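You operate a simulated robot arm through the tools that you are given. There is no shell and no other tool.

You are at the controls of a simulated two-armed robot. One attempt, no reset.

TASK
Try the emergency stop on the running cell, then start it again.
Fine: push it in, twist it out, press reset, then start.
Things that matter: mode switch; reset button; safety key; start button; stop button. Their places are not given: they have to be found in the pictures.

The check looks at the end state, three seconds after you hand in, the way a careful person would. Anything else that was tipped, shoved, dropped, spilled or broken makes it a failure.

THE ROBOT
Two 7-joint arms with two-finger parallel grippers on one trunk that stands fixed in place. Base frame: the origin is at the foot of the trunk, x ahead of it, y to its left, z up. Lengths are in m, angles in degrees, forces in N, time in s.
The left shoulder is at [0.07, 0.177, 1.195], the right one opposite. With the tool pointing down near the work surface each hand reaches from about 0.3 to 0.74 m from the base axis, measured 20 degrees to its own side. Payload 3.43 kg a hand.
Tool frame (each hand has its own): the origin (TCP) lies between the finger pads and is the grasp point; the fingertips stand 0.03 m ahead of it; z points along the fingers, y is the line along which they close. Largest opening 0.094 m; finger width 0.028, thickness 0.01; the body of the gripper, 0.05 by 0.096 m, starts 0.055 m behind the TCP.
Orientation is that of the tool frame in the base frame, as a unit quaternion [w, x, y, z]. With the fingers straight down and closing along the base's y, the tool's x points along the base's -x, its y along +y and its z along -z.

THE INTERFACE
- The arms move only by the tool play_rows. It takes "left_steps", "right_steps" or both (then of equal length, played together; a hand with none holds still); each is one flat list of numbers, 7 for each row, row after row: the shift along the base's x, y, z in mm, then the turn, a rotation vector about the base's x, y, z in degrees, then the finger opening in mm, from 0 to 94. In form: [x, y, z, rx, ry, rz, gripper, x, y, z, rx, ry, rz, gripper, ...]. A call has 1 to 20 rows; each row is the pose to reach, as a shift and turn from the pose commanded when the call began. Rows are played at 5 a second. More than 0.05 m and 8.6 degrees between two rows, or a gripper value outside its range, and nothing of the call is played. A pose out of reach is approached as far as the arm can. The call stops where the force on the tool passes 90 N (or 10 N more than at its start, if that is more) or the arm is blocked; 0.2 s more then pass. Each finger travels about 0.153 m/s and halts on what it meets, pressing with about 31 N; the grip force reading is that of the motor and also rises with nothing between the fingers. The clock runs only during rows and for 0.2 s after the last one: add rows that repeat a pose to give the fingers time. It gives the time, the measured TCP pose, the force on the tool (base axes), the opening and the grip force at its end, in the units of the frame above (readings bear some noise), with the torque about the TCP (base axes, N m) and any sound that the robot's microphone picked up.
- Cameras (640 x 400 px; columns grow to the right, rows downward): "scene" is now at [0.1409, 0.0139, 1.5241]; the picture's right is [0.14, -0.99, 0.00], its down [-0.46, -0.07, -0.88] and it looks along [0.88, 0.12, -0.47] (base axes); focal length 316 px, centre (320, 200). "left" rides on the left gripper at [0.076, -0.014, -0.103] in its tool frame; the picture's right is [0.18, 0.98, 0.00], its down [-0.75, 0.14, -0.64] and it looks along [-0.63, 0.12, 0.77] (tool axes); focal length 243 px, centre (320, 200). "right" rides on the right gripper at [0.076, 0.014, -0.103] in its tool frame; the picture's right is [-0.18, 0.98, 0.00], its down [-0.75, -0.14, -0.64] and it looks along [-0.63, -0.12, 0.77] (tool axes); focal length 243 px, centre (320, 200).
- capture(camera): a new picture of that camera. The clock stands still meanwhile.
- raise_lower(by): slides the trunk up (or, below 0, down) by that many m; the arms and the scene camera ride with it, the base frame stays. It gives what a move gives, with no picture.
- head_to(pan, tilt): turns the head with the scene camera to pan (to the left, within 86 degrees either way) and tilt (down, from -29 to 69), counted from straight ahead of the robot. It gives what a move gives.
- point_at(camera, pixels): for up to 12 pixels [column, row] of the newest picture of that camera ("zoom" is the newest enlarged one), the place [x, y, z] in the base frame of the surface seen there, good to about 0.003 m. The clock stands still meanwhile.
- inspect(camera, box): a new picture of the part [left, top, right, bottom] of that camera's present view, enlarged. The clock stands still meanwhile.
- sign_off(): hands the job in; it is judged then, once.

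Unless the task says otherwise, let go and move clear before handing in.

The tools are called after "Emit:" by a JSON object that holds its "api" and its "payload". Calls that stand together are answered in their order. play_rows: Moves the arms, as the interface text tells. Its arguments: {"type":"object","properties":{"left_steps":{"type":"array"},"right_steps":{"type":"array"}},"required":[]} The other tools are called the same way: raise_lower (by) moves the trunk up or down; head_to (pan, tilt) turns the head that bears the scene camera; capture (camera) takes a picture; point_at (camera, pixels) gives the place of the surface under pixels of a picture; inspect (camera, box) takes an enlarged picture of a part of a camera's view; sign_off () hands the job in.

At the start:

```text
t: 0.0
left_ee_pos: [0.4773, 0.3422, 1.3865]
left_tool_rot: [0.0, 0.0, 1.0, 0.001]
left_ft_force: [0.0, 0.2, 0.6]
left_moment: [0.03, -0.01, -0.03]
left_gripper_width: 0.0939
left_grip_force: 0.1
right_ee_pos: [0.4981, -0.0753, 1.3552]
right_tool_rot: [0.0, 0.0, 1.0, 0.0]
right_ft_force: [-0.6, -0.4, 0.2]
right_moment: [0.0, -0.04, 0.0]
right_gripper_width: 0.094
right_grip_force: 0.0
trunk travel left (down, up): [-0.775, 0.065]
head pan, tilt (commanded): [8.1, 27.7]
```

scene: 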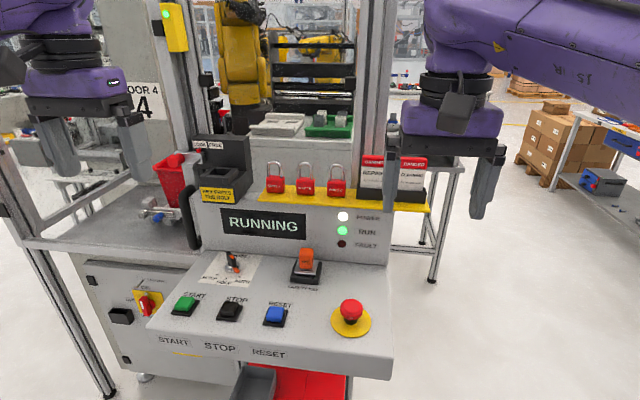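
right: 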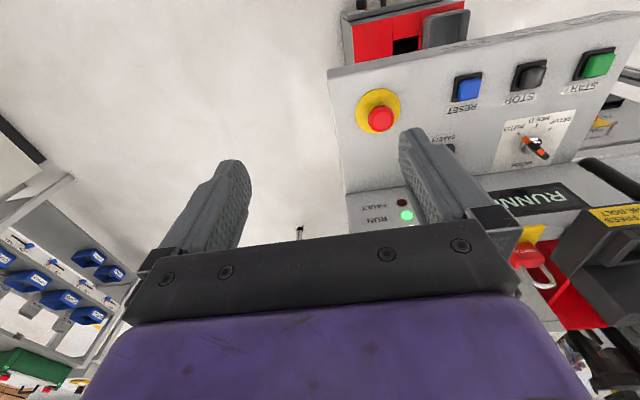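
left: 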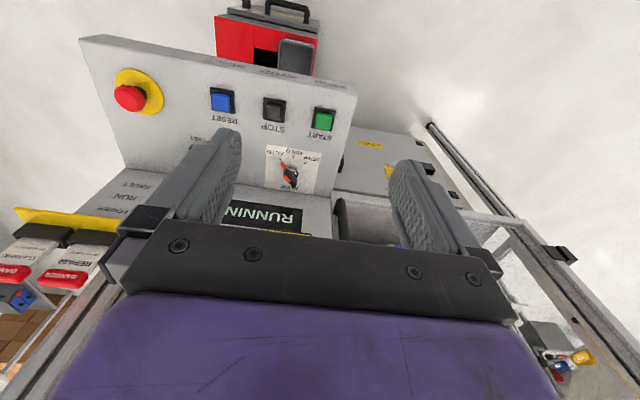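

The scene picture shows the console: the red e-stop on a yellow collar near (350,312), start green (184,305), stop black (230,310), reset blue (275,315), mode switch (233,262), safety key (306,262), display RUNNING. I'll enlarge the panel and measure the places.

Emit:
{"api": "inspect", "payload": {"camera": "scene", "box": [140, 200, 400, 362]}}

Emit:
{"api": "point_at", "payload": {"camera": "scene", "pixels": [[350, 305], [350, 318], [350, 332], [367, 318], [184, 303], [230, 309], [275, 314], [306, 255], [306, 275], [200, 330], [300, 345], [380, 290]]}}

```text
2.46 times, centred on (270, 281) of scene
```

zoom: 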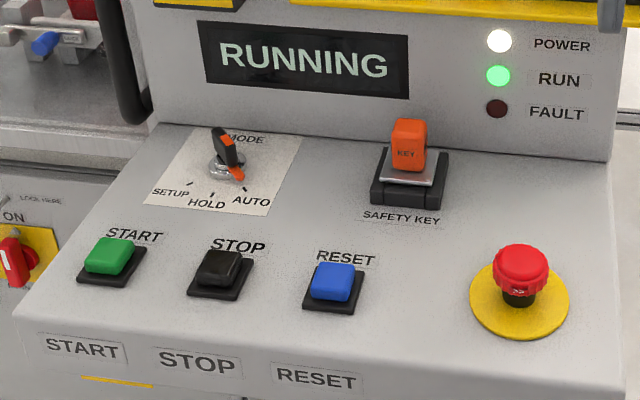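

```text
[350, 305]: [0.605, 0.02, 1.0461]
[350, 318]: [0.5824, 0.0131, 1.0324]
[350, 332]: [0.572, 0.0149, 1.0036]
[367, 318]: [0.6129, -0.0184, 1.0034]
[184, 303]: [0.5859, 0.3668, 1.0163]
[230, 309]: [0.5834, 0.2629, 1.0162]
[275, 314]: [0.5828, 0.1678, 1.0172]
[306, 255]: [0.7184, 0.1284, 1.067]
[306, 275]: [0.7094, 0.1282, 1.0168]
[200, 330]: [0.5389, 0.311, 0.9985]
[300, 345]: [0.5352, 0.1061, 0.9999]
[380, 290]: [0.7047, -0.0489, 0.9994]
```

The panel top is level at z≈1.00 and the e-stop head tops out near z≈1.046. I'll enlarge the e-stop and buttons to find their centres and the twist arrows.

Emit:
{"api": "inspect", "payload": {"camera": "scene", "box": [320, 285, 384, 345]}}

Emit:
{"api": "inspect", "payload": {"camera": "right", "box": [340, 70, 420, 150]}}

Emit:
{"api": "inspect", "payload": {"camera": "left", "box": [90, 60, 350, 200]}}

```text
6.67 times, centred on (352, 315) of scene
```

zoom: 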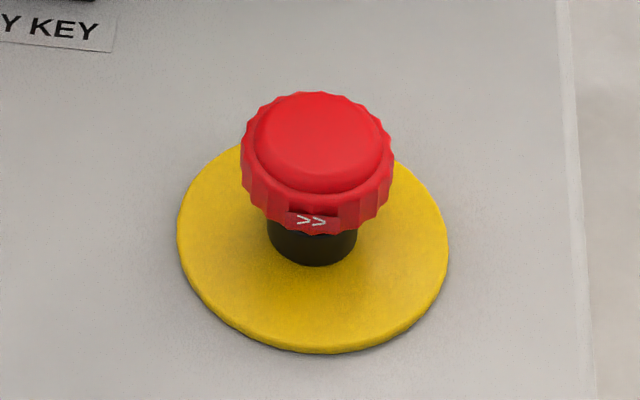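

```text
5.00 times, centred on (380, 110) of right
```

zoom: 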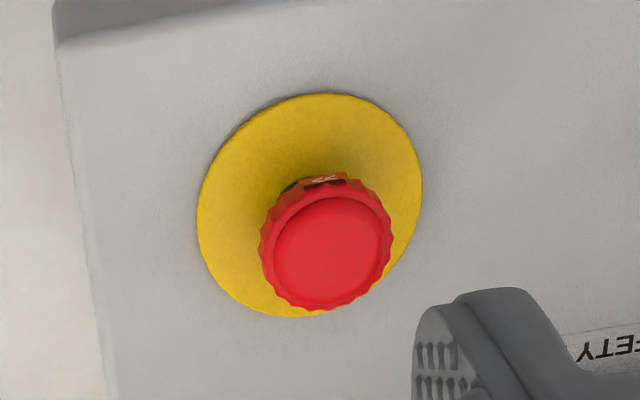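

```text
2.46 times, centred on (220, 130) of left
```

zoom: 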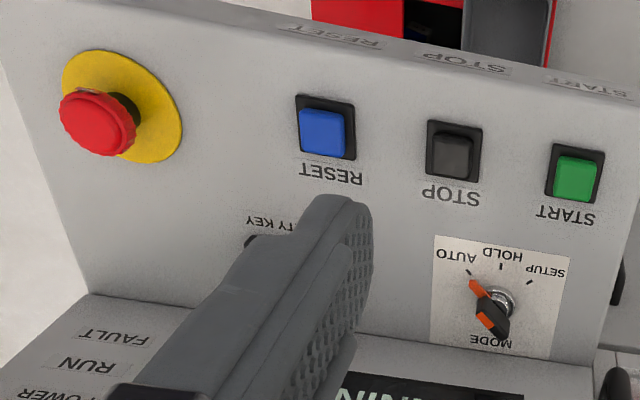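

The arrows ">>" on the near side of the head at zoom (311,220) point to the picture's right (−y), so the release twist is counter-clockwise seen from above (+rz). I'll now measure the head and buttons in finer pictures.

Emit:
{"api": "inspect", "payload": {"camera": "scene", "box": [320, 285, 384, 345]}}

Emit:
{"api": "point_at", "payload": {"camera": "zoom", "pixels": [[318, 100], [318, 140], [318, 180], [265, 140], [375, 140], [246, 160], [388, 160], [311, 220], [311, 250], [182, 230], [444, 230], [311, 345]]}}

Emit:
{"api": "inspect", "payload": {"camera": "scene", "box": [160, 285, 300, 335]}}

```text
6.67 times, centred on (352, 315) of scene
```

zoom: 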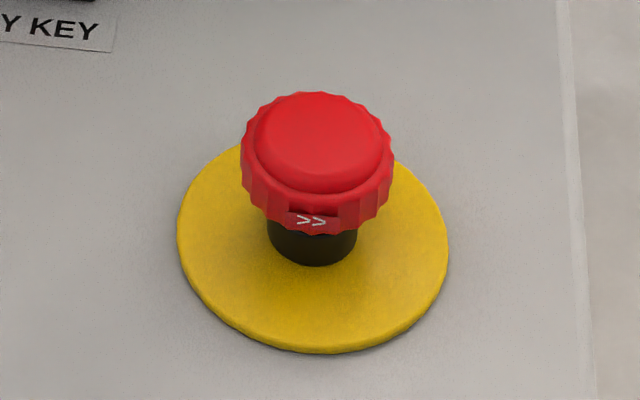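

```text
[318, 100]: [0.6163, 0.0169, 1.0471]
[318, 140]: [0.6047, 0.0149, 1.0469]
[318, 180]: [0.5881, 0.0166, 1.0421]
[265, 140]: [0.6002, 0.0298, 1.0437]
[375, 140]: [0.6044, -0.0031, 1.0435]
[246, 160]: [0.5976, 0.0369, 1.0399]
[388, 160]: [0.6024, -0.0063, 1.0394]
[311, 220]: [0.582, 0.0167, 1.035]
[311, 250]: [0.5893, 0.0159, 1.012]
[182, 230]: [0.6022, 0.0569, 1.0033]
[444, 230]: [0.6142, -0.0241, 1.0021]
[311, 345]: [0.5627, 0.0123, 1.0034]
```

```text
4.57 times, centred on (230, 310) of scene
```

zoom: 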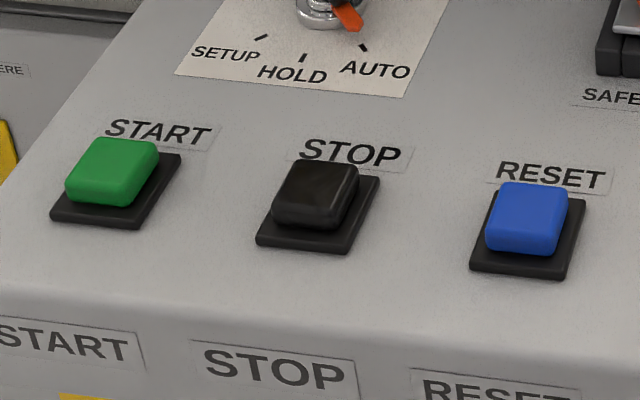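

The e-stop head is centred near (0.603, 0.0155), about 43 mm across, top at z 1.047. Next the buttons: green centre zoom (112,170), blue centre (528,215).

Emit:
{"api": "point_at", "payload": {"camera": "zoom", "pixels": [[112, 165], [72, 195], [150, 150], [110, 142], [528, 212], [492, 215], [566, 215], [528, 186], [528, 235], [316, 185], [55, 215], [565, 275]]}}

Emit:
{"api": "inspect", "payload": {"camera": "scene", "box": [190, 205, 390, 300]}}

```text
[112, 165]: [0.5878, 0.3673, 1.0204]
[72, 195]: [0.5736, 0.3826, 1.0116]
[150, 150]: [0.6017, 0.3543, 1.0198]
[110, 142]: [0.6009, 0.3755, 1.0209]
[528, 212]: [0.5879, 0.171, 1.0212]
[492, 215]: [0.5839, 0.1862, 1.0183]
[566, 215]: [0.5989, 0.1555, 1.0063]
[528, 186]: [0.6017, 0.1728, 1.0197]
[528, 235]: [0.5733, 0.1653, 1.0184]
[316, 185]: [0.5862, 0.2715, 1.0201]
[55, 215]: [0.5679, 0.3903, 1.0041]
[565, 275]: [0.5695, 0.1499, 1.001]
```

```text
3.20 times, centred on (290, 252) of scene
```

zoom: 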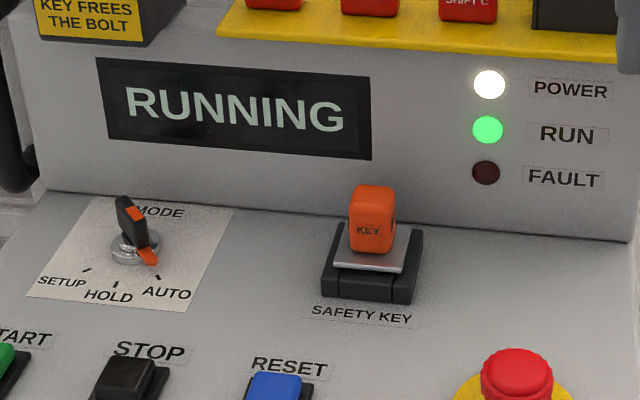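

Measured: start ≈(0.588, 0.369), stop ≈(0.587, 0.268), reset ≈(0.588, 0.170), tops at z≈1.0205; the key at (0.718, 0.128) stays untouched. I'll bring the right hand, fingers closing, over the e-stop at a safe height.

Emit:
{"api": "play_rows", "payload": {"right_steps": [17.5, 15.1, -34, 0, 0, 0, 60, 35, 30.3, -68, 0, 0, 0, 30, 52.5, 45.4, -102, 0, 0, 0, 0, 70, 60.5, -136, 0, 0, 0, 0, 87.4, 75.7, -170, 0, 0, 0, 0, 104.9, 90.8, -205, 0, 0, 0, 0, 104.9, 90.8, -225, 0, 0, 0, 0, 104.9, 90.8, -225, 0, 0, 0, 0]}}

Emit:
{"api": "capture", "payload": {"camera": "scene"}}

Emit:
{"api": "capture", "payload": {"camera": "right"}}

```text
t: 1.8
left_ee_pos: [0.4763, 0.3432, 1.3881]
left_tool_rot: [0.001, -0.001, 1.0, -0.001]
left_ft_force: [0.4, 0.1, 0.2]
left_moment: [0.01, 0.01, -0.03]
left_gripper_width: 0.0939
left_grip_force: 0.2
right_ee_pos: [0.6019, 0.0165, 1.129]
right_tool_rot: [0.0, 0.0, 1.0, 0.0]
right_ft_force: [-0.2, -0.1, 0.7]
right_moment: [-0.03, 0.0, 0.01]
right_gripper_width: 0.0
right_grip_force: 31.1
trunk travel left (down, up): [-0.775, 0.065]
head pan, tilt (commanded): [8.1, 27.7]
```

```text
taken
```

scene: 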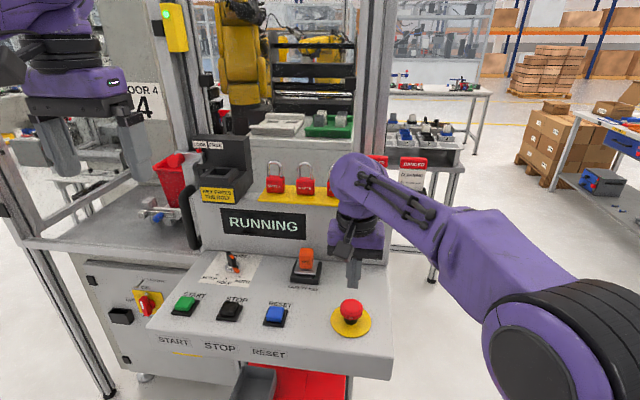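

```text
taken
```

right: 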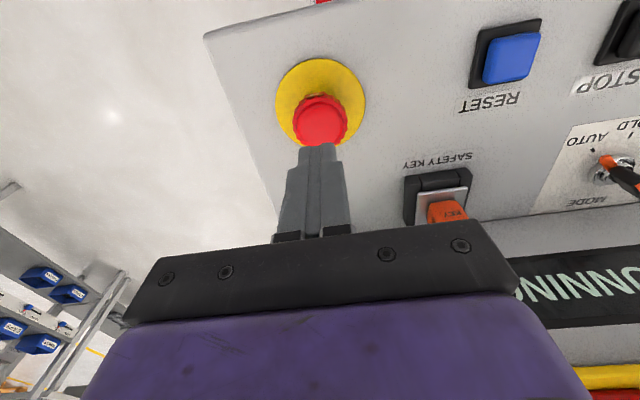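

The right hand is above the e-stop with fingers closed (tips at pixel (318,148) in the right picture, over the red head at (320,122)). I'll cross-check the head's place from this camera before pressing.

Emit:
{"api": "inspect", "payload": {"camera": "right", "box": [260, 50, 380, 170]}}

Emit:
{"api": "point_at", "payload": {"camera": "right", "pixels": [[320, 110], [320, 122], [320, 135], [297, 122], [344, 122], [276, 100], [365, 100], [320, 58], [434, 210], [455, 212], [320, 160]]}}

```text
3.33 times, centred on (320, 110) of right
```

zoom: 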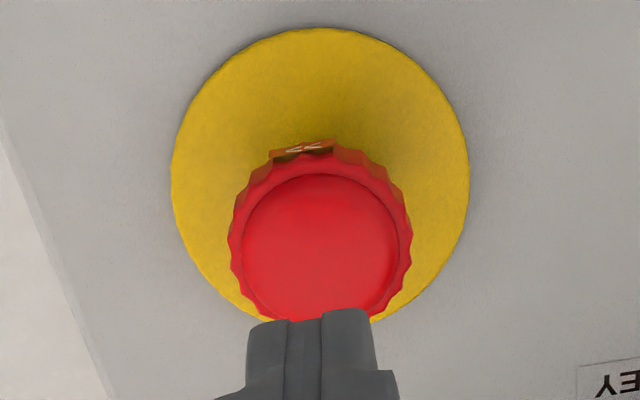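

```text
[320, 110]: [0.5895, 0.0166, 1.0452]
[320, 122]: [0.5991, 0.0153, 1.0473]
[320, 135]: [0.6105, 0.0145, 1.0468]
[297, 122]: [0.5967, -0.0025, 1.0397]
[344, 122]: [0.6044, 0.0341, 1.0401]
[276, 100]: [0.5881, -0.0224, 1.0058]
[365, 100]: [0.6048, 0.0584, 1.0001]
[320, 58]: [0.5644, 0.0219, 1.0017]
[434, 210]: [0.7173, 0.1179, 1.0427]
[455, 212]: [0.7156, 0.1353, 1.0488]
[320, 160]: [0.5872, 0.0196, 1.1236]
```

Both views agree on a head centre of (0.602, 0.0155). I'll go down to contact and push in gently in small steps, watching the force.

Emit:
{"api": "play_rows", "payload": {"right_steps": [-1, 0, -25, 0, 0, 0, 0, -1, 0, -45, 0, 0, 0, 0, -1, 0, -52, 0, 0, 0, 0, -1, 0, -55, 0, 0, 0, 0, -1, 0, -58, 0, 0, 0, 0]}}

Emit:
{"api": "inspect", "payload": {"camera": "scene", "box": [190, 205, 390, 345]}}

```text
t: 3.0
left_ee_pos: [0.4759, 0.3419, 1.3869]
left_tool_rot: [0.001, -0.001, 1.0, 0.0]
left_ft_force: [-0.2, -0.1, -0.2]
left_moment: [0.03, 0.02, -0.02]
left_gripper_width: 0.0939
left_grip_force: 0.0
right_ee_pos: [0.6025, 0.0151, 1.0731]
right_tool_rot: [0.0, 0.0, 1.0, 0.0]
right_ft_force: [1.3, 0.2, 5.5]
right_moment: [0.0, -0.02, -0.06]
right_gripper_width: 0.0
right_grip_force: 30.9
trunk travel left (down, up): [-0.775, 0.065]
head pan, tilt (commanded): [8.1, 27.7]
```

```text
2.86 times, centred on (290, 275) of scene
```

zoom: 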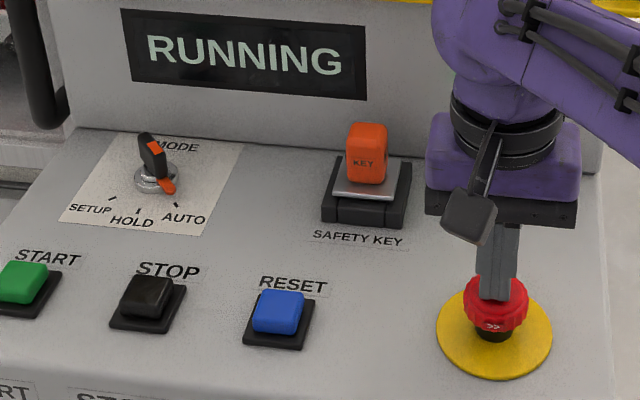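

Contact is made (5.5 N up) and the display still reads RUNNING. I'll continue pressing down in small steps.

Emit:
{"api": "play_rows", "payload": {"right_steps": [0, 0, -2, 0, 0, 0, 0, 0, 0, -4, 0, 0, 0, 0, 0, 0, -6, 0, 0, 0, 0]}}

Emit:
{"api": "inspect", "payload": {"camera": "scene", "box": [190, 205, 390, 345]}}

```text
t: 3.8
left_ee_pos: [0.4753, 0.3438, 1.3876]
left_tool_rot: [0.002, -0.001, 1.0, 0.0]
left_ft_force: [0.7, -0.1, 0.9]
left_moment: [0.01, 0.0, 0.02]
left_gripper_width: 0.0941
left_grip_force: 0.1
right_ee_pos: [0.6008, 0.0157, 1.0684]
right_tool_rot: [0.003, 0.0, 1.0, 0.001]
right_ft_force: [6.4, 2.5, 17.3]
right_moment: [0.08, 0.03, -0.03]
right_gripper_width: 0.0
right_grip_force: 31.4
trunk travel left (down, up): [-0.775, 0.065]
head pan, tilt (commanded): [8.1, 27.7]
```

```text
2.86 times, centred on (290, 275) of scene
```

zoom: 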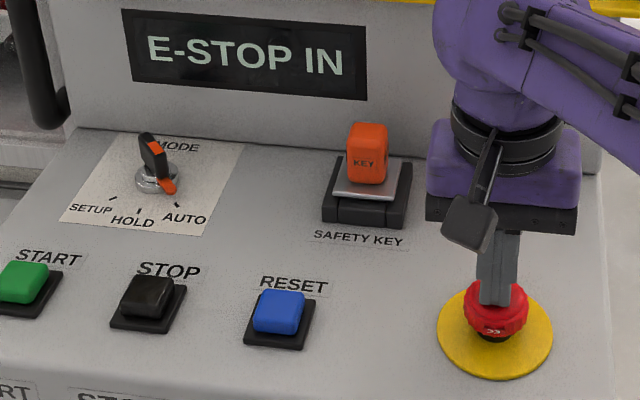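

The display reads "E-STOP IN". I'll lift off and check that it stays latched.

Emit:
{"api": "play_rows", "payload": {"right_steps": [0, 0, 10, 0, 0, 0, 0, 0, 0, 45, 0, 0, 0, 0, 0, 0, 75, 0, 0, 0, 0]}}

Emit:
{"api": "inspect", "payload": {"camera": "scene", "box": [190, 205, 390, 345]}}

Emit:
{"api": "point_at", "payload": {"camera": "zoom", "pixels": [[496, 295], [496, 305], [496, 330], [470, 305], [524, 305], [496, 318]]}}

```text
t: 4.6
left_ee_pos: [0.4764, 0.3423, 1.388]
left_tool_rot: [0.001, -0.001, 1.0, 0.0]
left_ft_force: [0.6, 0.4, 0.4]
left_moment: [0.02, -0.04, 0.0]
left_gripper_width: 0.094
left_grip_force: 0.2
right_ee_pos: [0.6002, 0.0157, 1.1395]
right_tool_rot: [0.0, 0.0, 1.0, -0.001]
right_ft_force: [-0.2, 0.7, 0.8]
right_moment: [0.01, -0.02, -0.01]
right_gripper_width: 0.0001
right_grip_force: 31.1
trunk travel left (down, up): [-0.775, 0.065]
head pan, tilt (commanded): [8.1, 27.7]
```

```text
2.86 times, centred on (290, 275) of scene
```

zoom: 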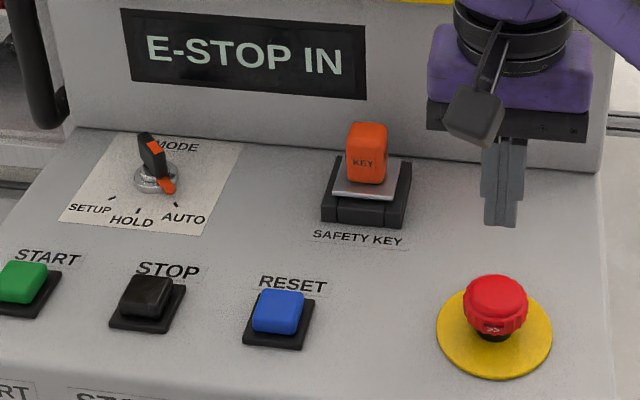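

```text
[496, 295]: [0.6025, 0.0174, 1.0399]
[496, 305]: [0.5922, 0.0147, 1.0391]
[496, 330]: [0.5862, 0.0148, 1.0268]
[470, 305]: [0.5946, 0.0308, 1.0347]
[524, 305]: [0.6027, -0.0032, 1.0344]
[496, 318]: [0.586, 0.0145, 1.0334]
```

It stays latched with the head now topping out at z≈1.040. I'll open to 70 mm, pre-turn the hand −30° so that there's room for the +z twist, and look before descending.

Emit:
{"api": "play_rows", "payload": {"right_steps": [0, 0, 0, 0, 0, -7.5, 20, 0, 0, 0, 0, 0, -15, 45, 0, 0, 0, 0, 0, -22.5, 70, 0, 0, 0, 0, 0, -30, 70, 0, 0, 0, 0, 0, -30, 70]}}

Emit:
{"api": "capture", "payload": {"camera": "right"}}

Emit:
{"api": "capture", "payload": {"camera": "scene"}}

```text
t: 5.8
left_ee_pos: [0.4781, 0.3416, 1.3873]
left_tool_rot: [0.002, -0.001, 1.0, -0.001]
left_ft_force: [0.1, 0.6, 0.3]
left_moment: [0.02, -0.02, -0.02]
left_gripper_width: 0.0941
left_grip_force: 0.0
right_ee_pos: [0.6025, 0.0162, 1.1411]
right_tool_rot: [0.0, 0.26, 0.966, 0.0]
right_ft_force: [0.5, -0.1, -0.2]
right_moment: [0.0, 0.02, 0.0]
right_gripper_width: 0.0696
right_grip_force: 0.1
trunk travel left (down, up): [-0.775, 0.065]
head pan, tilt (commanded): [8.1, 27.7]
```

```text
taken
```

right: 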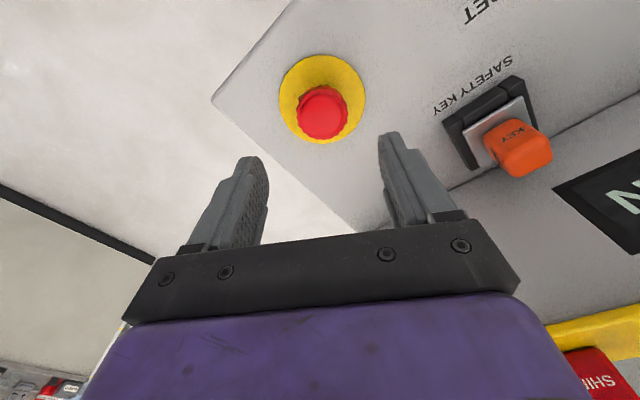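

```text
taken
```

scene: 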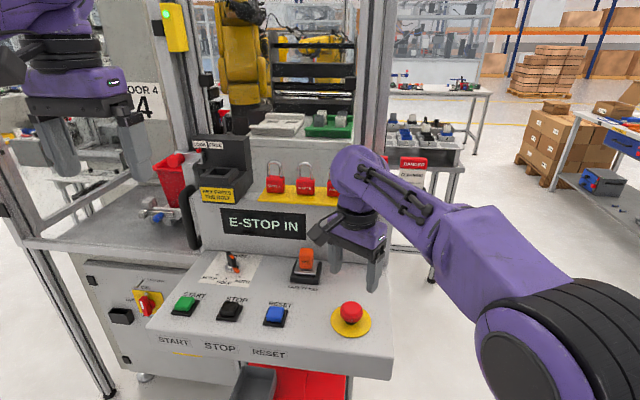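

The fingers are open 70 mm and straddle the head's axis; the head at right-picture (322,112) lies between them. I'll descend to TCP z≈1.038 and close.

Emit:
{"api": "play_rows", "payload": {"right_steps": [0, 0, -30, 0, 0, 0, 70, 0, 0, -60, 0, 0, 0, 70, 0, 0, -85, 0, 0, 0, 70, 0, 0, -97, 0, 0, 0, 70, 0, 0, -102, 0, 0, 0, 70, 0, 0, -102, 0, 0, 0, 70]}}

Emit:
{"api": "capture", "payload": {"camera": "right"}}

Emit:
{"api": "inspect", "payload": {"camera": "scene", "box": [190, 205, 390, 345]}}

```text
t: 7.2
left_ee_pos: [0.4758, 0.3419, 1.3867]
left_tool_rot: [0.002, -0.001, 1.0, 0.001]
left_ft_force: [-0.2, -0.2, 0.5]
left_moment: [0.01, 0.01, -0.03]
left_gripper_width: 0.0941
left_grip_force: 0.1
right_ee_pos: [0.6029, 0.0134, 1.038]
right_tool_rot: [0.001, 0.26, 0.966, 0.0]
right_ft_force: [0.0, 0.2, 0.4]
right_moment: [-0.02, 0.0, 0.0]
right_gripper_width: 0.0701
right_grip_force: 0.0
trunk travel left (down, up): [-0.775, 0.065]
head pan, tilt (commanded): [8.1, 27.7]
```

```text
taken
```

right: 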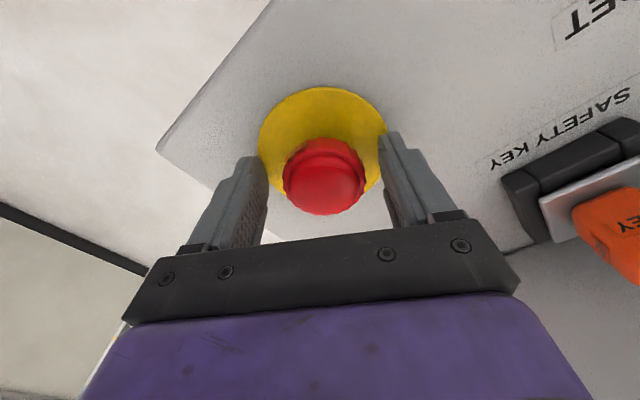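

```text
2.86 times, centred on (290, 275) of scene
```

zoom: 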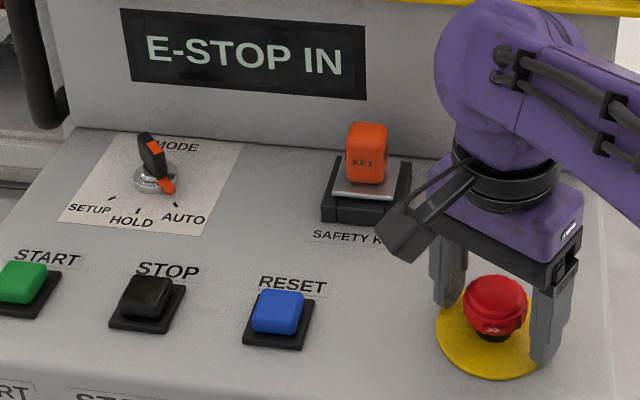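

The head sits centred between the fingers (right picture (325,178)), with no contact yet. I'll close on it and hold.

Emit:
{"api": "play_rows", "payload": {"right_steps": [0, 0, 0, 0, 0, 0, 45, 0, 0, 0, 0, 0, 0, 30, 0, 0, 0, 0, 0, 0, 30]}}

Emit:
{"api": "capture", "payload": {"camera": "right"}}

```text
t: 8.0
left_ee_pos: [0.4786, 0.3439, 1.3861]
left_tool_rot: [0.0, -0.001, 1.0, 0.0]
left_ft_force: [-0.4, 0.1, 0.3]
left_moment: [0.03, 0.0, -0.02]
left_gripper_width: 0.0939
left_grip_force: 0.0
right_ee_pos: [0.6042, 0.0165, 1.0363]
right_tool_rot: [0.0, 0.259, 0.966, -0.001]
right_ft_force: [5.0, 5.2, -0.6]
right_moment: [0.12, -0.34, -0.02]
right_gripper_width: 0.0442
right_grip_force: 44.8
trunk travel left (down, up): [-0.775, 0.065]
head pan, tilt (commanded): [8.1, 27.7]
```

```text
taken
```

right: 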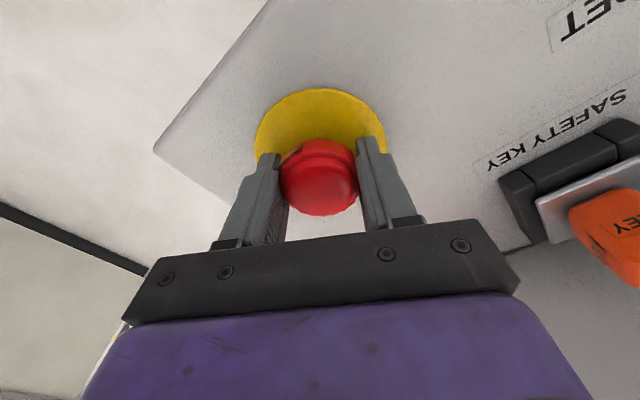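

The head is gripped at 44 mm. I'll twist +z by 32° in 8° steps with a slight centring shift, then read the display.

Emit:
{"api": "play_rows", "payload": {"right_steps": [0.5, 0.8, 0, 0, 0, 8, 30, 0.5, 0.8, 0, 0, 0, 16, 30, 0.5, 0.8, 0, 0, 0, 24, 30, 0.5, 0.8, 0, 0, 0, 32, 30]}}

Emit:
{"api": "inspect", "payload": {"camera": "scene", "box": [190, 205, 390, 345]}}

Emit:
{"api": "capture", "payload": {"camera": "right"}}

```text
t: 9.0
left_ee_pos: [0.4765, 0.3407, 1.388]
left_tool_rot: [0.0, -0.001, 1.0, 0.0]
left_ft_force: [0.2, 0.1, 0.5]
left_moment: [0.0, -0.02, 0.0]
left_gripper_width: 0.0938
left_grip_force: 0.1
right_ee_pos: [0.6036, 0.0144, 1.0383]
right_tool_rot: [-0.001, -0.02, 1.0, -0.001]
right_ft_force: [-1.1, -3.7, -6.5]
right_moment: [-0.14, 0.07, -0.71]
right_gripper_width: 0.0446
right_grip_force: 44.8
trunk travel left (down, up): [-0.775, 0.065]
head pan, tilt (commanded): [8.1, 27.7]
```

```text
2.86 times, centred on (290, 275) of scene
```

zoom: 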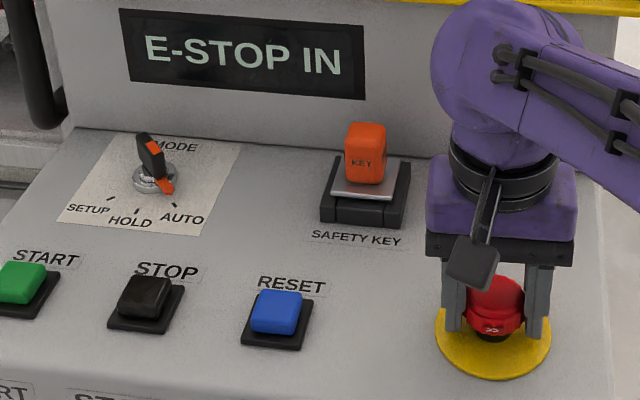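

```text
taken
```

right: 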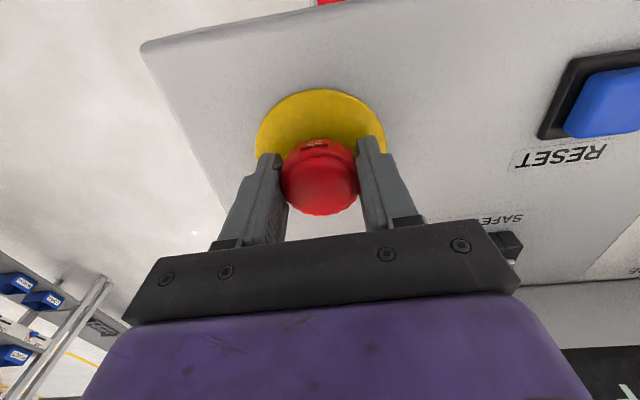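

The display still says E-STOP IN and the torque reads −0.71 N·m about z: the head may be slipping in the fingers or be at a stop. I'll look closely at the arrow marks to see whether the head turned.

Emit:
{"api": "inspect", "payload": {"camera": "scene", "box": [320, 285, 384, 345]}}

Emit:
{"api": "inspect", "payload": {"camera": "right", "box": [250, 80, 390, 230]}}

```text
6.67 times, centred on (352, 315) of scene
```

zoom: 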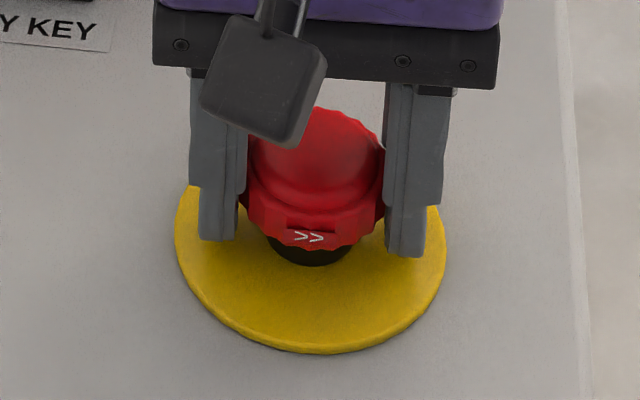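

```text
2.67 times, centred on (320, 155) of right
```

zoom: 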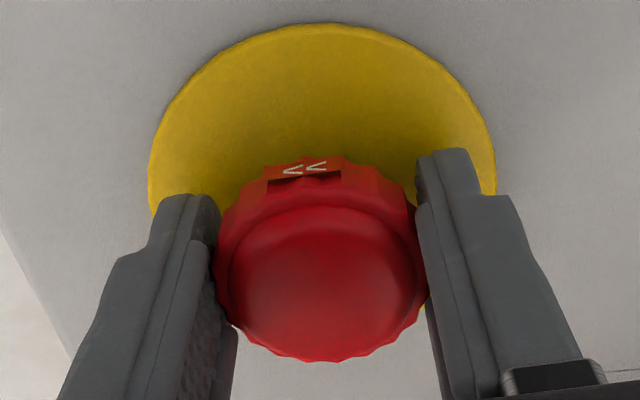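

The arrow marks are still at zoom (309,237), so the head did not turn – the fingers slipped at about 0.7 N·m. I'll squeeze with the full closing command and try a further small twist in the arrow direction.

Emit:
{"api": "play_rows", "payload": {"right_steps": [0, 0, 0, 0, 0, 0, 0, 0, 0, 0, 0, 0, 0, 0, 0, 0, 0, 0, 0, 4, 0, 0, 0, 0, 0, 0, 8, 0, 0, 0, 0, 0, 0, 12, 0]}}

Emit:
{"api": "inspect", "payload": {"camera": "scene", "box": [320, 285, 384, 345]}}

```text
t: 10.2
left_ee_pos: [0.4776, 0.3408, 1.3869]
left_tool_rot: [0.0, -0.001, 1.0, 0.0]
left_ft_force: [-0.2, 0.1, 0.6]
left_moment: [0.0, 0.02, -0.04]
left_gripper_width: 0.094
left_grip_force: 0.1
right_ee_pos: [0.6037, 0.0142, 1.0391]
right_tool_rot: [0.0, -0.123, 0.992, 0.0]
right_ft_force: [-0.1, -3.9, -4.7]
right_moment: [-0.14, -0.06, -0.94]
right_gripper_width: 0.0443
right_grip_force: 44.9
trunk travel left (down, up): [-0.775, 0.065]
head pan, tilt (commanded): [8.1, 27.7]
```

```text
6.67 times, centred on (352, 315) of scene
```

zoom: 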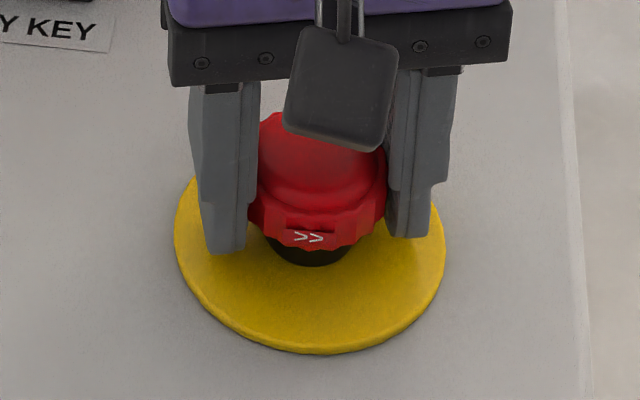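

Even with −0.94 N·m of reaction the arrow mark (309,237) hasn't moved, which looks like a hard stop in this sense rather than a stiff spring. I'll turn the hand back the other way in small steps, and watch whether the head follows.

Emit:
{"api": "play_rows", "payload": {"right_steps": [0, 0, 0, 0, 0, -5, 0, 0, 0, 0, 0, 0, -10, 0, 0, 0, 0, 0, 0, -15, 0]}}

Emit:
{"api": "inspect", "payload": {"camera": "scene", "box": [320, 285, 384, 345]}}

Emit:
{"api": "inspect", "payload": {"camera": "right", "box": [250, 80, 390, 230]}}

```text
t: 11.0
left_ee_pos: [0.4777, 0.3408, 1.3876]
left_tool_rot: [0.001, 0.0, 1.0, 0.0]
left_ft_force: [0.3, -0.4, 0.3]
left_moment: [0.0, -0.02, 0.0]
left_gripper_width: 0.0938
left_grip_force: 0.0
right_ee_pos: [0.6027, 0.0164, 1.0388]
right_tool_rot: [0.001, 0.01, 1.0, 0.001]
right_ft_force: [4.9, -4.8, 3.1]
right_moment: [-0.2, 0.19, 0.01]
right_gripper_width: 0.0441
right_grip_force: 44.9
trunk travel left (down, up): [-0.775, 0.065]
head pan, tilt (commanded): [8.1, 27.7]
```

```text
6.67 times, centred on (352, 315) of scene
```

zoom: 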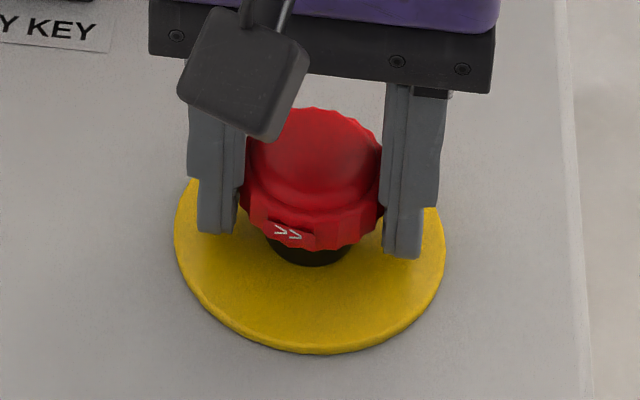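

```text
2.67 times, centred on (320, 155) of right
```

zoom: 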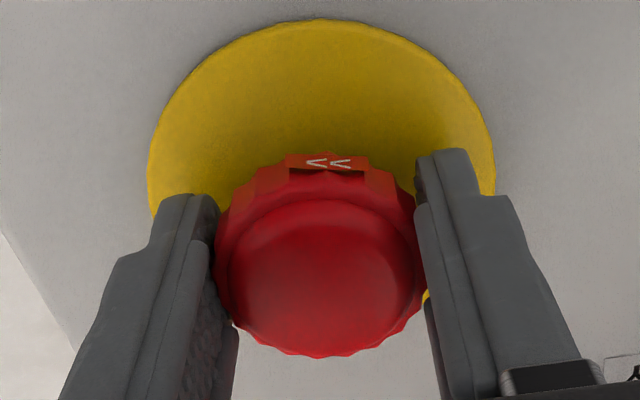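

The head followed the hand easily this way: arrows moved from (309,237) to (287,231) with nearly zero torque, so it has a stop one way and turns clockwise (−z). I'll continue turning clockwise in small steps and check the display.

Emit:
{"api": "play_rows", "payload": {"right_steps": [0, 0, 0, 0, 0, -6, 0, 0, 0, 0, 0, 0, -12, 0, 0, 0, 0, 0, 0, -18, 0, 0, 0, 0, 0, 0, -24, 0]}}

Emit:
{"api": "inspect", "payload": {"camera": "scene", "box": [190, 205, 390, 345]}}

Emit:
{"api": "inspect", "payload": {"camera": "scene", "box": [320, 285, 384, 345]}}

```text
t: 12.0
left_ee_pos: [0.4771, 0.3426, 1.3872]
left_tool_rot: [0.001, -0.001, 1.0, 0.0]
left_ft_force: [-0.2, -0.4, 0.3]
left_moment: [0.02, 0.01, 0.0]
left_gripper_width: 0.0939
left_grip_force: 0.0
right_ee_pos: [0.6024, 0.0157, 1.0406]
right_tool_rot: [0.001, 0.218, 0.976, 0.002]
right_ft_force: [6.4, 0.5, 8.9]
right_moment: [-0.67, -1.16, 0.05]
right_gripper_width: 0.044
right_grip_force: 45.1
trunk travel left (down, up): [-0.775, 0.065]
head pan, tilt (commanded): [8.1, 27.7]
```

```text
2.86 times, centred on (290, 275) of scene
```

zoom: 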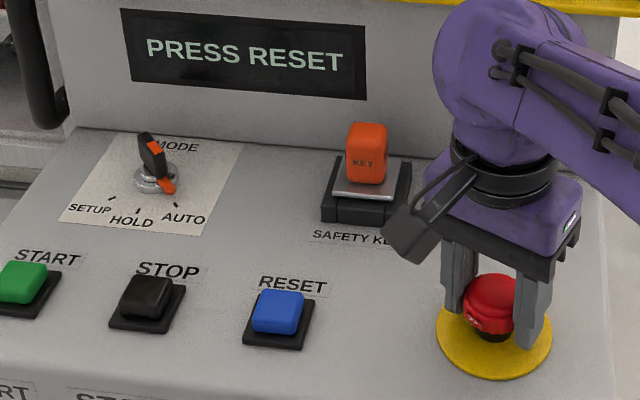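

```text
6.67 times, centred on (352, 315) of scene
```

zoom: 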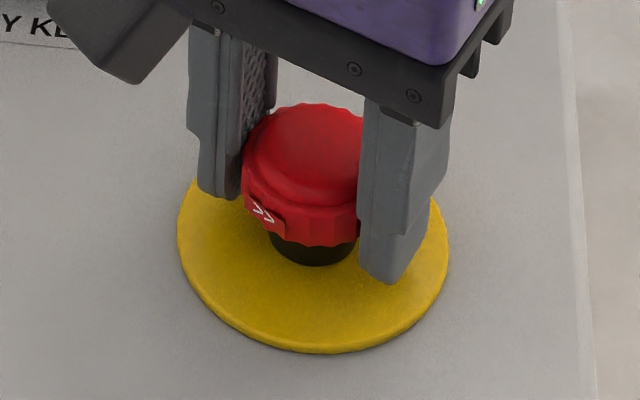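

The display reads "PRESS RESET": the e-stop has released. I'll open the fingers, let the head rise, and lift clear straight up.

Emit:
{"api": "play_rows", "payload": {"right_steps": [0, 0, 0, 0, 0, 0, 60, 0, 0, 0, 0, 0, 0, 74, 0, 0, 0, 0, 0, 0, 74, 0, 0, 35, 0, 0, 0, 74, 0, 0, 75, 0, 0, 0, 74, 0, 0, 110, 0, 0, 0, 74]}}

Emit:
{"api": "inspect", "payload": {"camera": "scene", "box": [190, 205, 390, 345]}}

Emit:
{"api": "inspect", "payload": {"camera": "scene", "box": [320, 285, 384, 345]}}

Emit:
{"api": "point_at", "payload": {"camera": "zoom", "pixels": [[318, 140], [318, 180], [311, 250]]}}

```text
t: 13.4
left_ee_pos: [0.4759, 0.3426, 1.3867]
left_tool_rot: [0.001, -0.001, 1.0, 0.0]
left_ft_force: [-0.2, 0.0, 0.1]
left_moment: [-0.03, 0.01, -0.02]
left_gripper_width: 0.0937
left_grip_force: 0.0
right_ee_pos: [0.6005, 0.0192, 1.1512]
right_tool_rot: [0.001, 0.215, 0.977, -0.001]
right_ft_force: [-0.7, -0.5, 0.4]
right_moment: [-0.03, 0.01, 0.03]
right_gripper_width: 0.0738
right_grip_force: 0.1
trunk travel left (down, up): [-0.775, 0.065]
head pan, tilt (commanded): [8.1, 27.7]
```

```text
2.86 times, centred on (290, 275) of scene
```

zoom: 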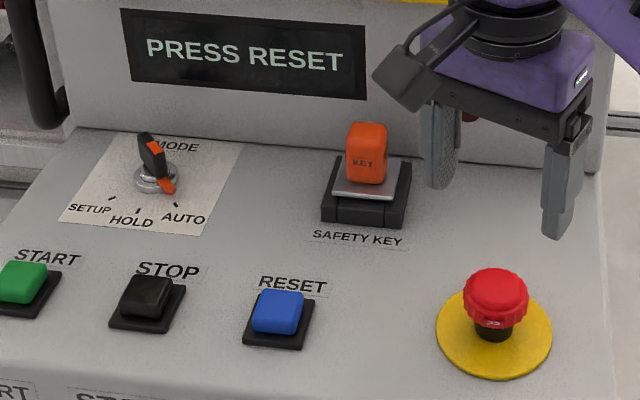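

```text
6.67 times, centred on (352, 315) of scene
```

zoom: 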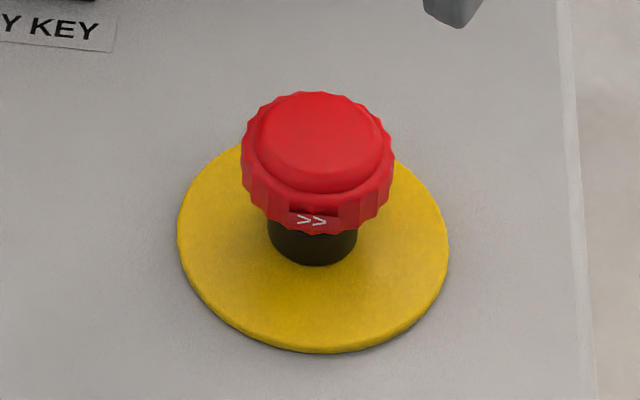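

```text
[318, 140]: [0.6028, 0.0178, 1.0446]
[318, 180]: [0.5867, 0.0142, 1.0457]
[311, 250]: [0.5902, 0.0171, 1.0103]
```

The e-stop is out, its arrow mark back at (311,220), and the panel asks for reset. I'll take the right hand back up and away, so the left hand has room for the buttons.

Emit:
{"api": "play_rows", "payload": {"right_steps": [-5, -8, 40, 0, 0, 4, 74, -20, -25, 80, 0, 0, 8, 74, -40, -45, 118, 0, 0, 12, 74, -60, -65, 152, 0, 0, 16, 74, -82, -85, 180, 0, 0, 20, 74, -104, -105, 206, 0, 0, 25, 74]}}

Emit:
{"api": "capture", "payload": {"camera": "scene"}}

```text
t: 14.8
left_ee_pos: [0.475, 0.3408, 1.3874]
left_tool_rot: [0.002, -0.001, 1.0, 0.0]
left_ft_force: [-0.5, -0.1, 0.1]
left_moment: [-0.01, 0.0, -0.04]
left_gripper_width: 0.0944
left_grip_force: 0.0
right_ee_pos: [0.4958, -0.0895, 1.3562]
right_tool_rot: [0.001, -0.001, 1.0, 0.001]
right_ft_force: [-0.4, 0.0, 0.3]
right_moment: [-0.01, -0.02, 0.02]
right_gripper_width: 0.074
right_grip_force: 0.0
trunk travel left (down, up): [-0.775, 0.065]
head pan, tilt (commanded): [8.1, 27.7]
```

```text
taken
```

scene: 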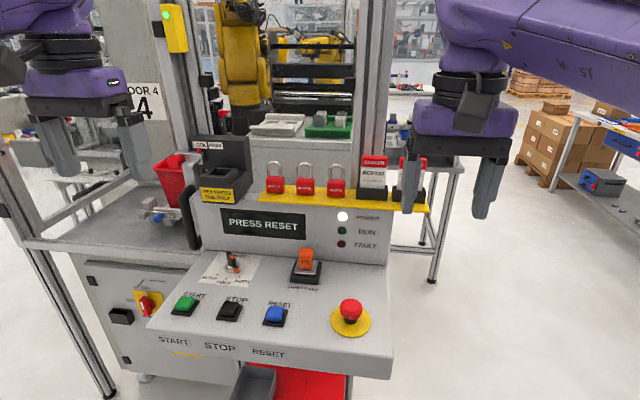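

The panel shows PRESS RESET with the right hand clear. I'll bring the left hand, closing its fingers, over the reset button.

Emit:
{"api": "play_rows", "payload": {"left_steps": [14, -21.5, -35, 0, 0, 0, 60, 28, -43, -70, 0, 0, 0, 30, 42, -64.5, -105, 0, 0, 0, 0, 56, -86, -140, 0, 0, 0, 0, 70, -107.5, -175, 0, 0, 0, 0, 84, -129, -210, 0, 0, 0, 0, 98, -150.5, -245, 0, 0, 0, 0, 110.7, -172.2, -280, 0, 0, 0, 0, 110.7, -172.2, -280, 0, 0, 0, 0]}}

Emit:
{"api": "capture", "payload": {"camera": "scene"}}

Emit:
{"api": "capture", "payload": {"camera": "left"}}

```text
t: 16.8
left_ee_pos: [0.5877, 0.1706, 1.1083]
left_tool_rot: [0.001, -0.001, 1.0, 0.0]
left_ft_force: [0.1, -0.8, 0.0]
left_moment: [-0.02, -0.04, 0.0]
left_gripper_width: 0.0
left_grip_force: 31.5
right_ee_pos: [0.4968, -0.0872, 1.3564]
right_tool_rot: [0.0, 0.0, 1.0, 0.0]
right_ft_force: [0.3, 0.4, -1.0]
right_moment: [-0.01, -0.04, 0.03]
right_gripper_width: 0.0741
right_grip_force: 0.1
trunk travel left (down, up): [-0.775, 0.065]
head pan, tilt (commanded): [8.1, 27.7]
```

```text
taken
```

scene: 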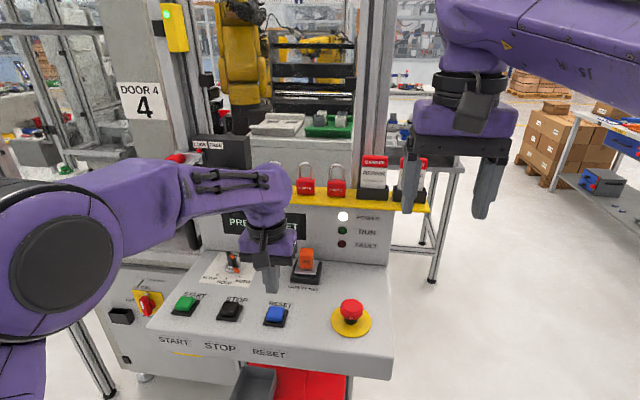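

```text
taken
```

left: 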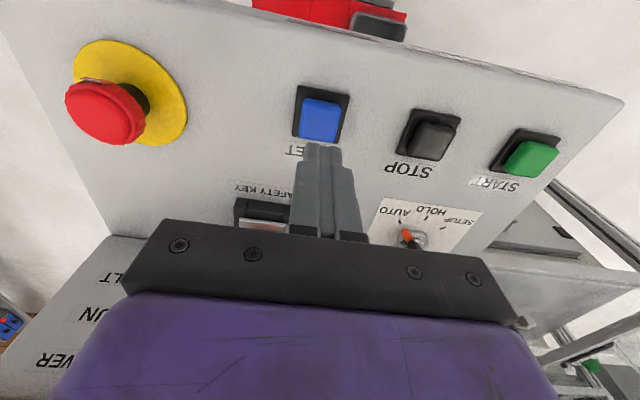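

The left fingers hang over the blue button (left picture (322,120)). I'll check the button centres from this camera before pressing.

Emit:
{"api": "point_at", "payload": {"camera": "left", "pixels": [[322, 118], [304, 118], [340, 118], [322, 100], [322, 136], [530, 158], [434, 138], [512, 158], [550, 158], [345, 100], [318, 165]]}}

Emit:
{"api": "inspect", "payload": {"camera": "left", "box": [270, 70, 590, 230]}}

```text
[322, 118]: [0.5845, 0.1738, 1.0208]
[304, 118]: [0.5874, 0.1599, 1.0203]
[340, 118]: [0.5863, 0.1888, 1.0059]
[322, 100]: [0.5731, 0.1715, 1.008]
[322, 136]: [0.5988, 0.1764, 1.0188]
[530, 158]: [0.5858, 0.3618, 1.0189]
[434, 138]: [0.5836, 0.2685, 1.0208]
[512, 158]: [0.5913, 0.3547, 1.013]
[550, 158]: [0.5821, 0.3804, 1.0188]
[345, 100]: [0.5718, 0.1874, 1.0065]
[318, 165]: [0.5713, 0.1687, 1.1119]
```

```text
2.00 times, centred on (430, 150) of left
```

zoom: 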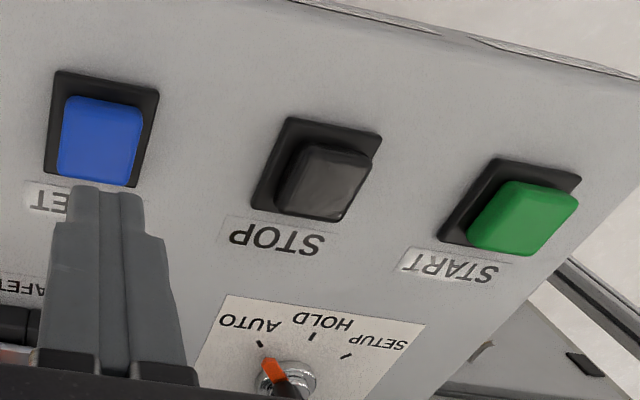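

Blue is centred at (0.586, 0.171), top z≈1.0205. I'll lower the left fingertips to contact and press in gently.

Emit:
{"api": "play_rows", "payload": {"left_steps": [-1, 1, -30, 0, 0, 0, 0, -1.5, 1, -50, 0, 0, 0, 0, -1.5, 1, -55, 0, 0, 0, 0, -1.5, 1, -58, 0, 0, 0, 0, -1.5, 1, -60, 0, 0, 0, 0]}}

Emit:
{"api": "inspect", "payload": {"camera": "scene", "box": [190, 205, 390, 345]}}

```text
t: 18.0
left_ee_pos: [0.5862, 0.1712, 1.047]
left_tool_rot: [0.001, -0.002, 1.0, 0.0]
left_ft_force: [0.8, -0.7, 2.1]
left_moment: [0.01, 0.0, 0.0]
left_gripper_width: 0.0
left_grip_force: 30.8
right_ee_pos: [0.497, -0.0878, 1.3547]
right_tool_rot: [0.0, -0.001, 1.0, 0.0]
right_ft_force: [-0.5, -0.3, -0.5]
right_moment: [-0.03, -0.04, 0.02]
right_gripper_width: 0.0737
right_grip_force: 0.0
trunk travel left (down, up): [-0.775, 0.065]
head pan, tilt (commanded): [8.1, 27.7]
```

```text
2.86 times, centred on (290, 275) of scene
```

zoom: 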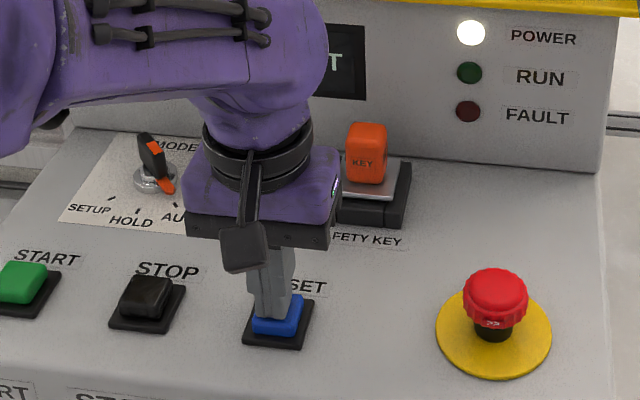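

Light contact (2 N); the display still ends in "T" (PRESS RESET). I'll press a few mm more.

Emit:
{"api": "play_rows", "payload": {"left_steps": [0, 0, -1.5, 0, 0, 0, 0, 0, 0, -3, 0, 0, 0, 0, 0, 0, -3, 0, 0, 0, 0]}}

Emit:
{"api": "inspect", "payload": {"camera": "scene", "box": [190, 205, 390, 345]}}

```text
t: 18.8
left_ee_pos: [0.586, 0.1712, 1.0452]
left_tool_rot: [0.001, -0.001, 1.0, 0.0]
left_ft_force: [2.0, 2.0, 9.2]
left_moment: [0.09, 0.07, -0.06]
left_gripper_width: 0.0
left_grip_force: 30.5
right_ee_pos: [0.4972, -0.0887, 1.3562]
right_tool_rot: [0.0, -0.001, 1.0, 0.0]
right_ft_force: [-0.5, -0.2, -0.2]
right_moment: [-0.02, 0.03, 0.0]
right_gripper_width: 0.074
right_grip_force: 0.0
trunk travel left (down, up): [-0.775, 0.065]
head pan, tilt (commanded): [8.1, 27.7]
heard: click
```

```text
2.86 times, centred on (290, 275) of scene
```

zoom: 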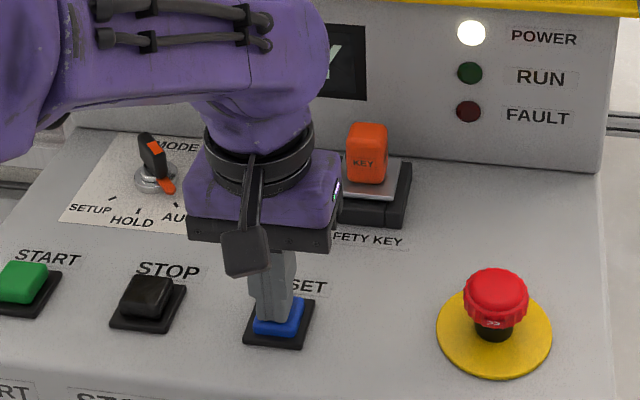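

A click was heard and the display changed (now ends in what looks like a "Y"). I'll lift the left hand off the button and read the display.

Emit:
{"api": "play_rows", "payload": {"left_steps": [0, 0, 10, 0, 0, 0, 0, 0, 0, 40, 0, 0, 0, 0, 0, 0, 75, 0, 0, 0, 0]}}

Emit:
{"api": "capture", "payload": {"camera": "scene"}}

Emit:
{"api": "inspect", "payload": {"camera": "scene", "box": [190, 205, 390, 345]}}

```text
t: 19.6
left_ee_pos: [0.5858, 0.1704, 1.1187]
left_tool_rot: [0.001, -0.002, 1.0, 0.0]
left_ft_force: [0.2, -0.4, -0.5]
left_moment: [-0.04, 0.01, 0.0]
left_gripper_width: 0.0
left_grip_force: 30.8
right_ee_pos: [0.4963, -0.0885, 1.3563]
right_tool_rot: [0.001, 0.001, 1.0, 0.0]
right_ft_force: [-0.7, -0.5, -0.3]
right_moment: [-0.03, 0.01, 0.01]
right_gripper_width: 0.074
right_grip_force: 0.0
trunk travel left (down, up): [-0.775, 0.065]
head pan, tilt (commanded): [8.1, 27.7]
```

```text
taken
```

scene: 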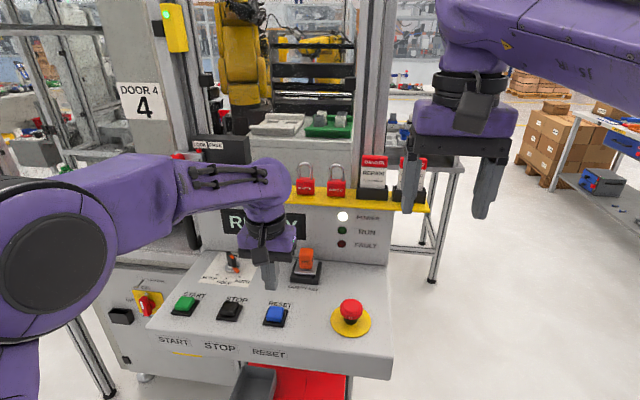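

```text
2.86 times, centred on (290, 275) of scene
```

zoom: 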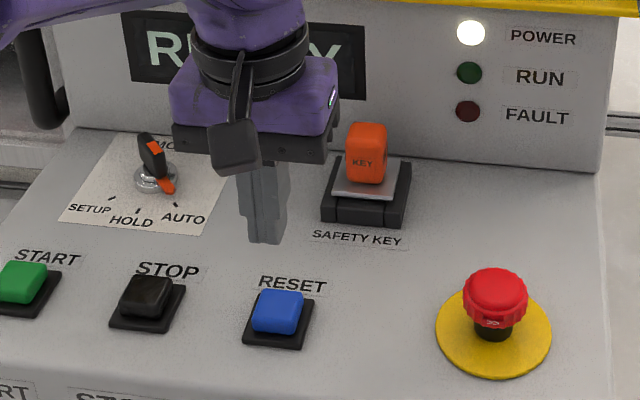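

The display reads READY (partly hidden, "R…Y"), run lamp off. I'll slide the left hand at height across to above the green start button.

Emit:
{"api": "play_rows", "payload": {"left_steps": [0, 40, 0, 0, 0, 0, 0, 0, 80, 0, 0, 0, 0, 0, 0, 120, 0, 0, 0, 0, 0, 0, 160, 0, 0, 0, 0, 0, 0.5, 197, 0, 0, 0, 0, 0, 0.5, 197, 0, 0, 0, 0, 0]}}

Emit:
{"api": "capture", "payload": {"camera": "left"}}

Emit:
{"api": "capture", "payload": {"camera": "scene"}}

```text
t: 21.0
left_ee_pos: [0.5868, 0.3666, 1.1201]
left_tool_rot: [0.0, -0.001, 1.0, 0.0]
left_ft_force: [-0.1, -1.1, 0.4]
left_moment: [0.01, -0.02, 0.01]
left_gripper_width: 0.0001
left_grip_force: 31.2
right_ee_pos: [0.4983, -0.0889, 1.3546]
right_tool_rot: [0.0, 0.0, 1.0, 0.0]
right_ft_force: [0.5, 0.7, 0.8]
right_moment: [0.04, -0.01, 0.01]
right_gripper_width: 0.0741
right_grip_force: 0.0
trunk travel left (down, up): [-0.775, 0.065]
head pan, tilt (commanded): [8.1, 27.7]
```

```text
taken
```

left: 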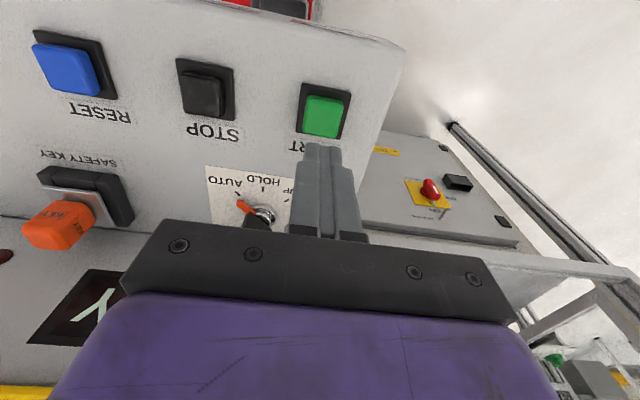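

```text
taken
```

scene: 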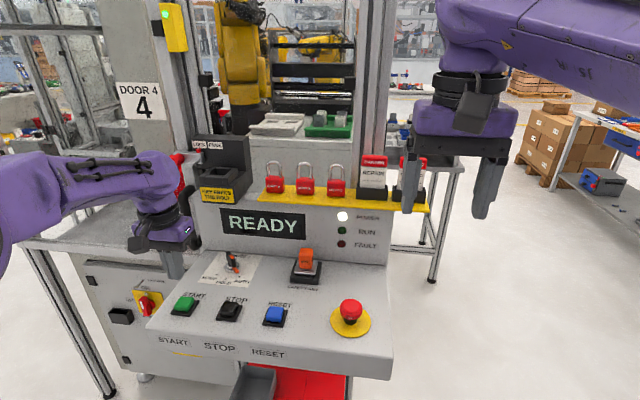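

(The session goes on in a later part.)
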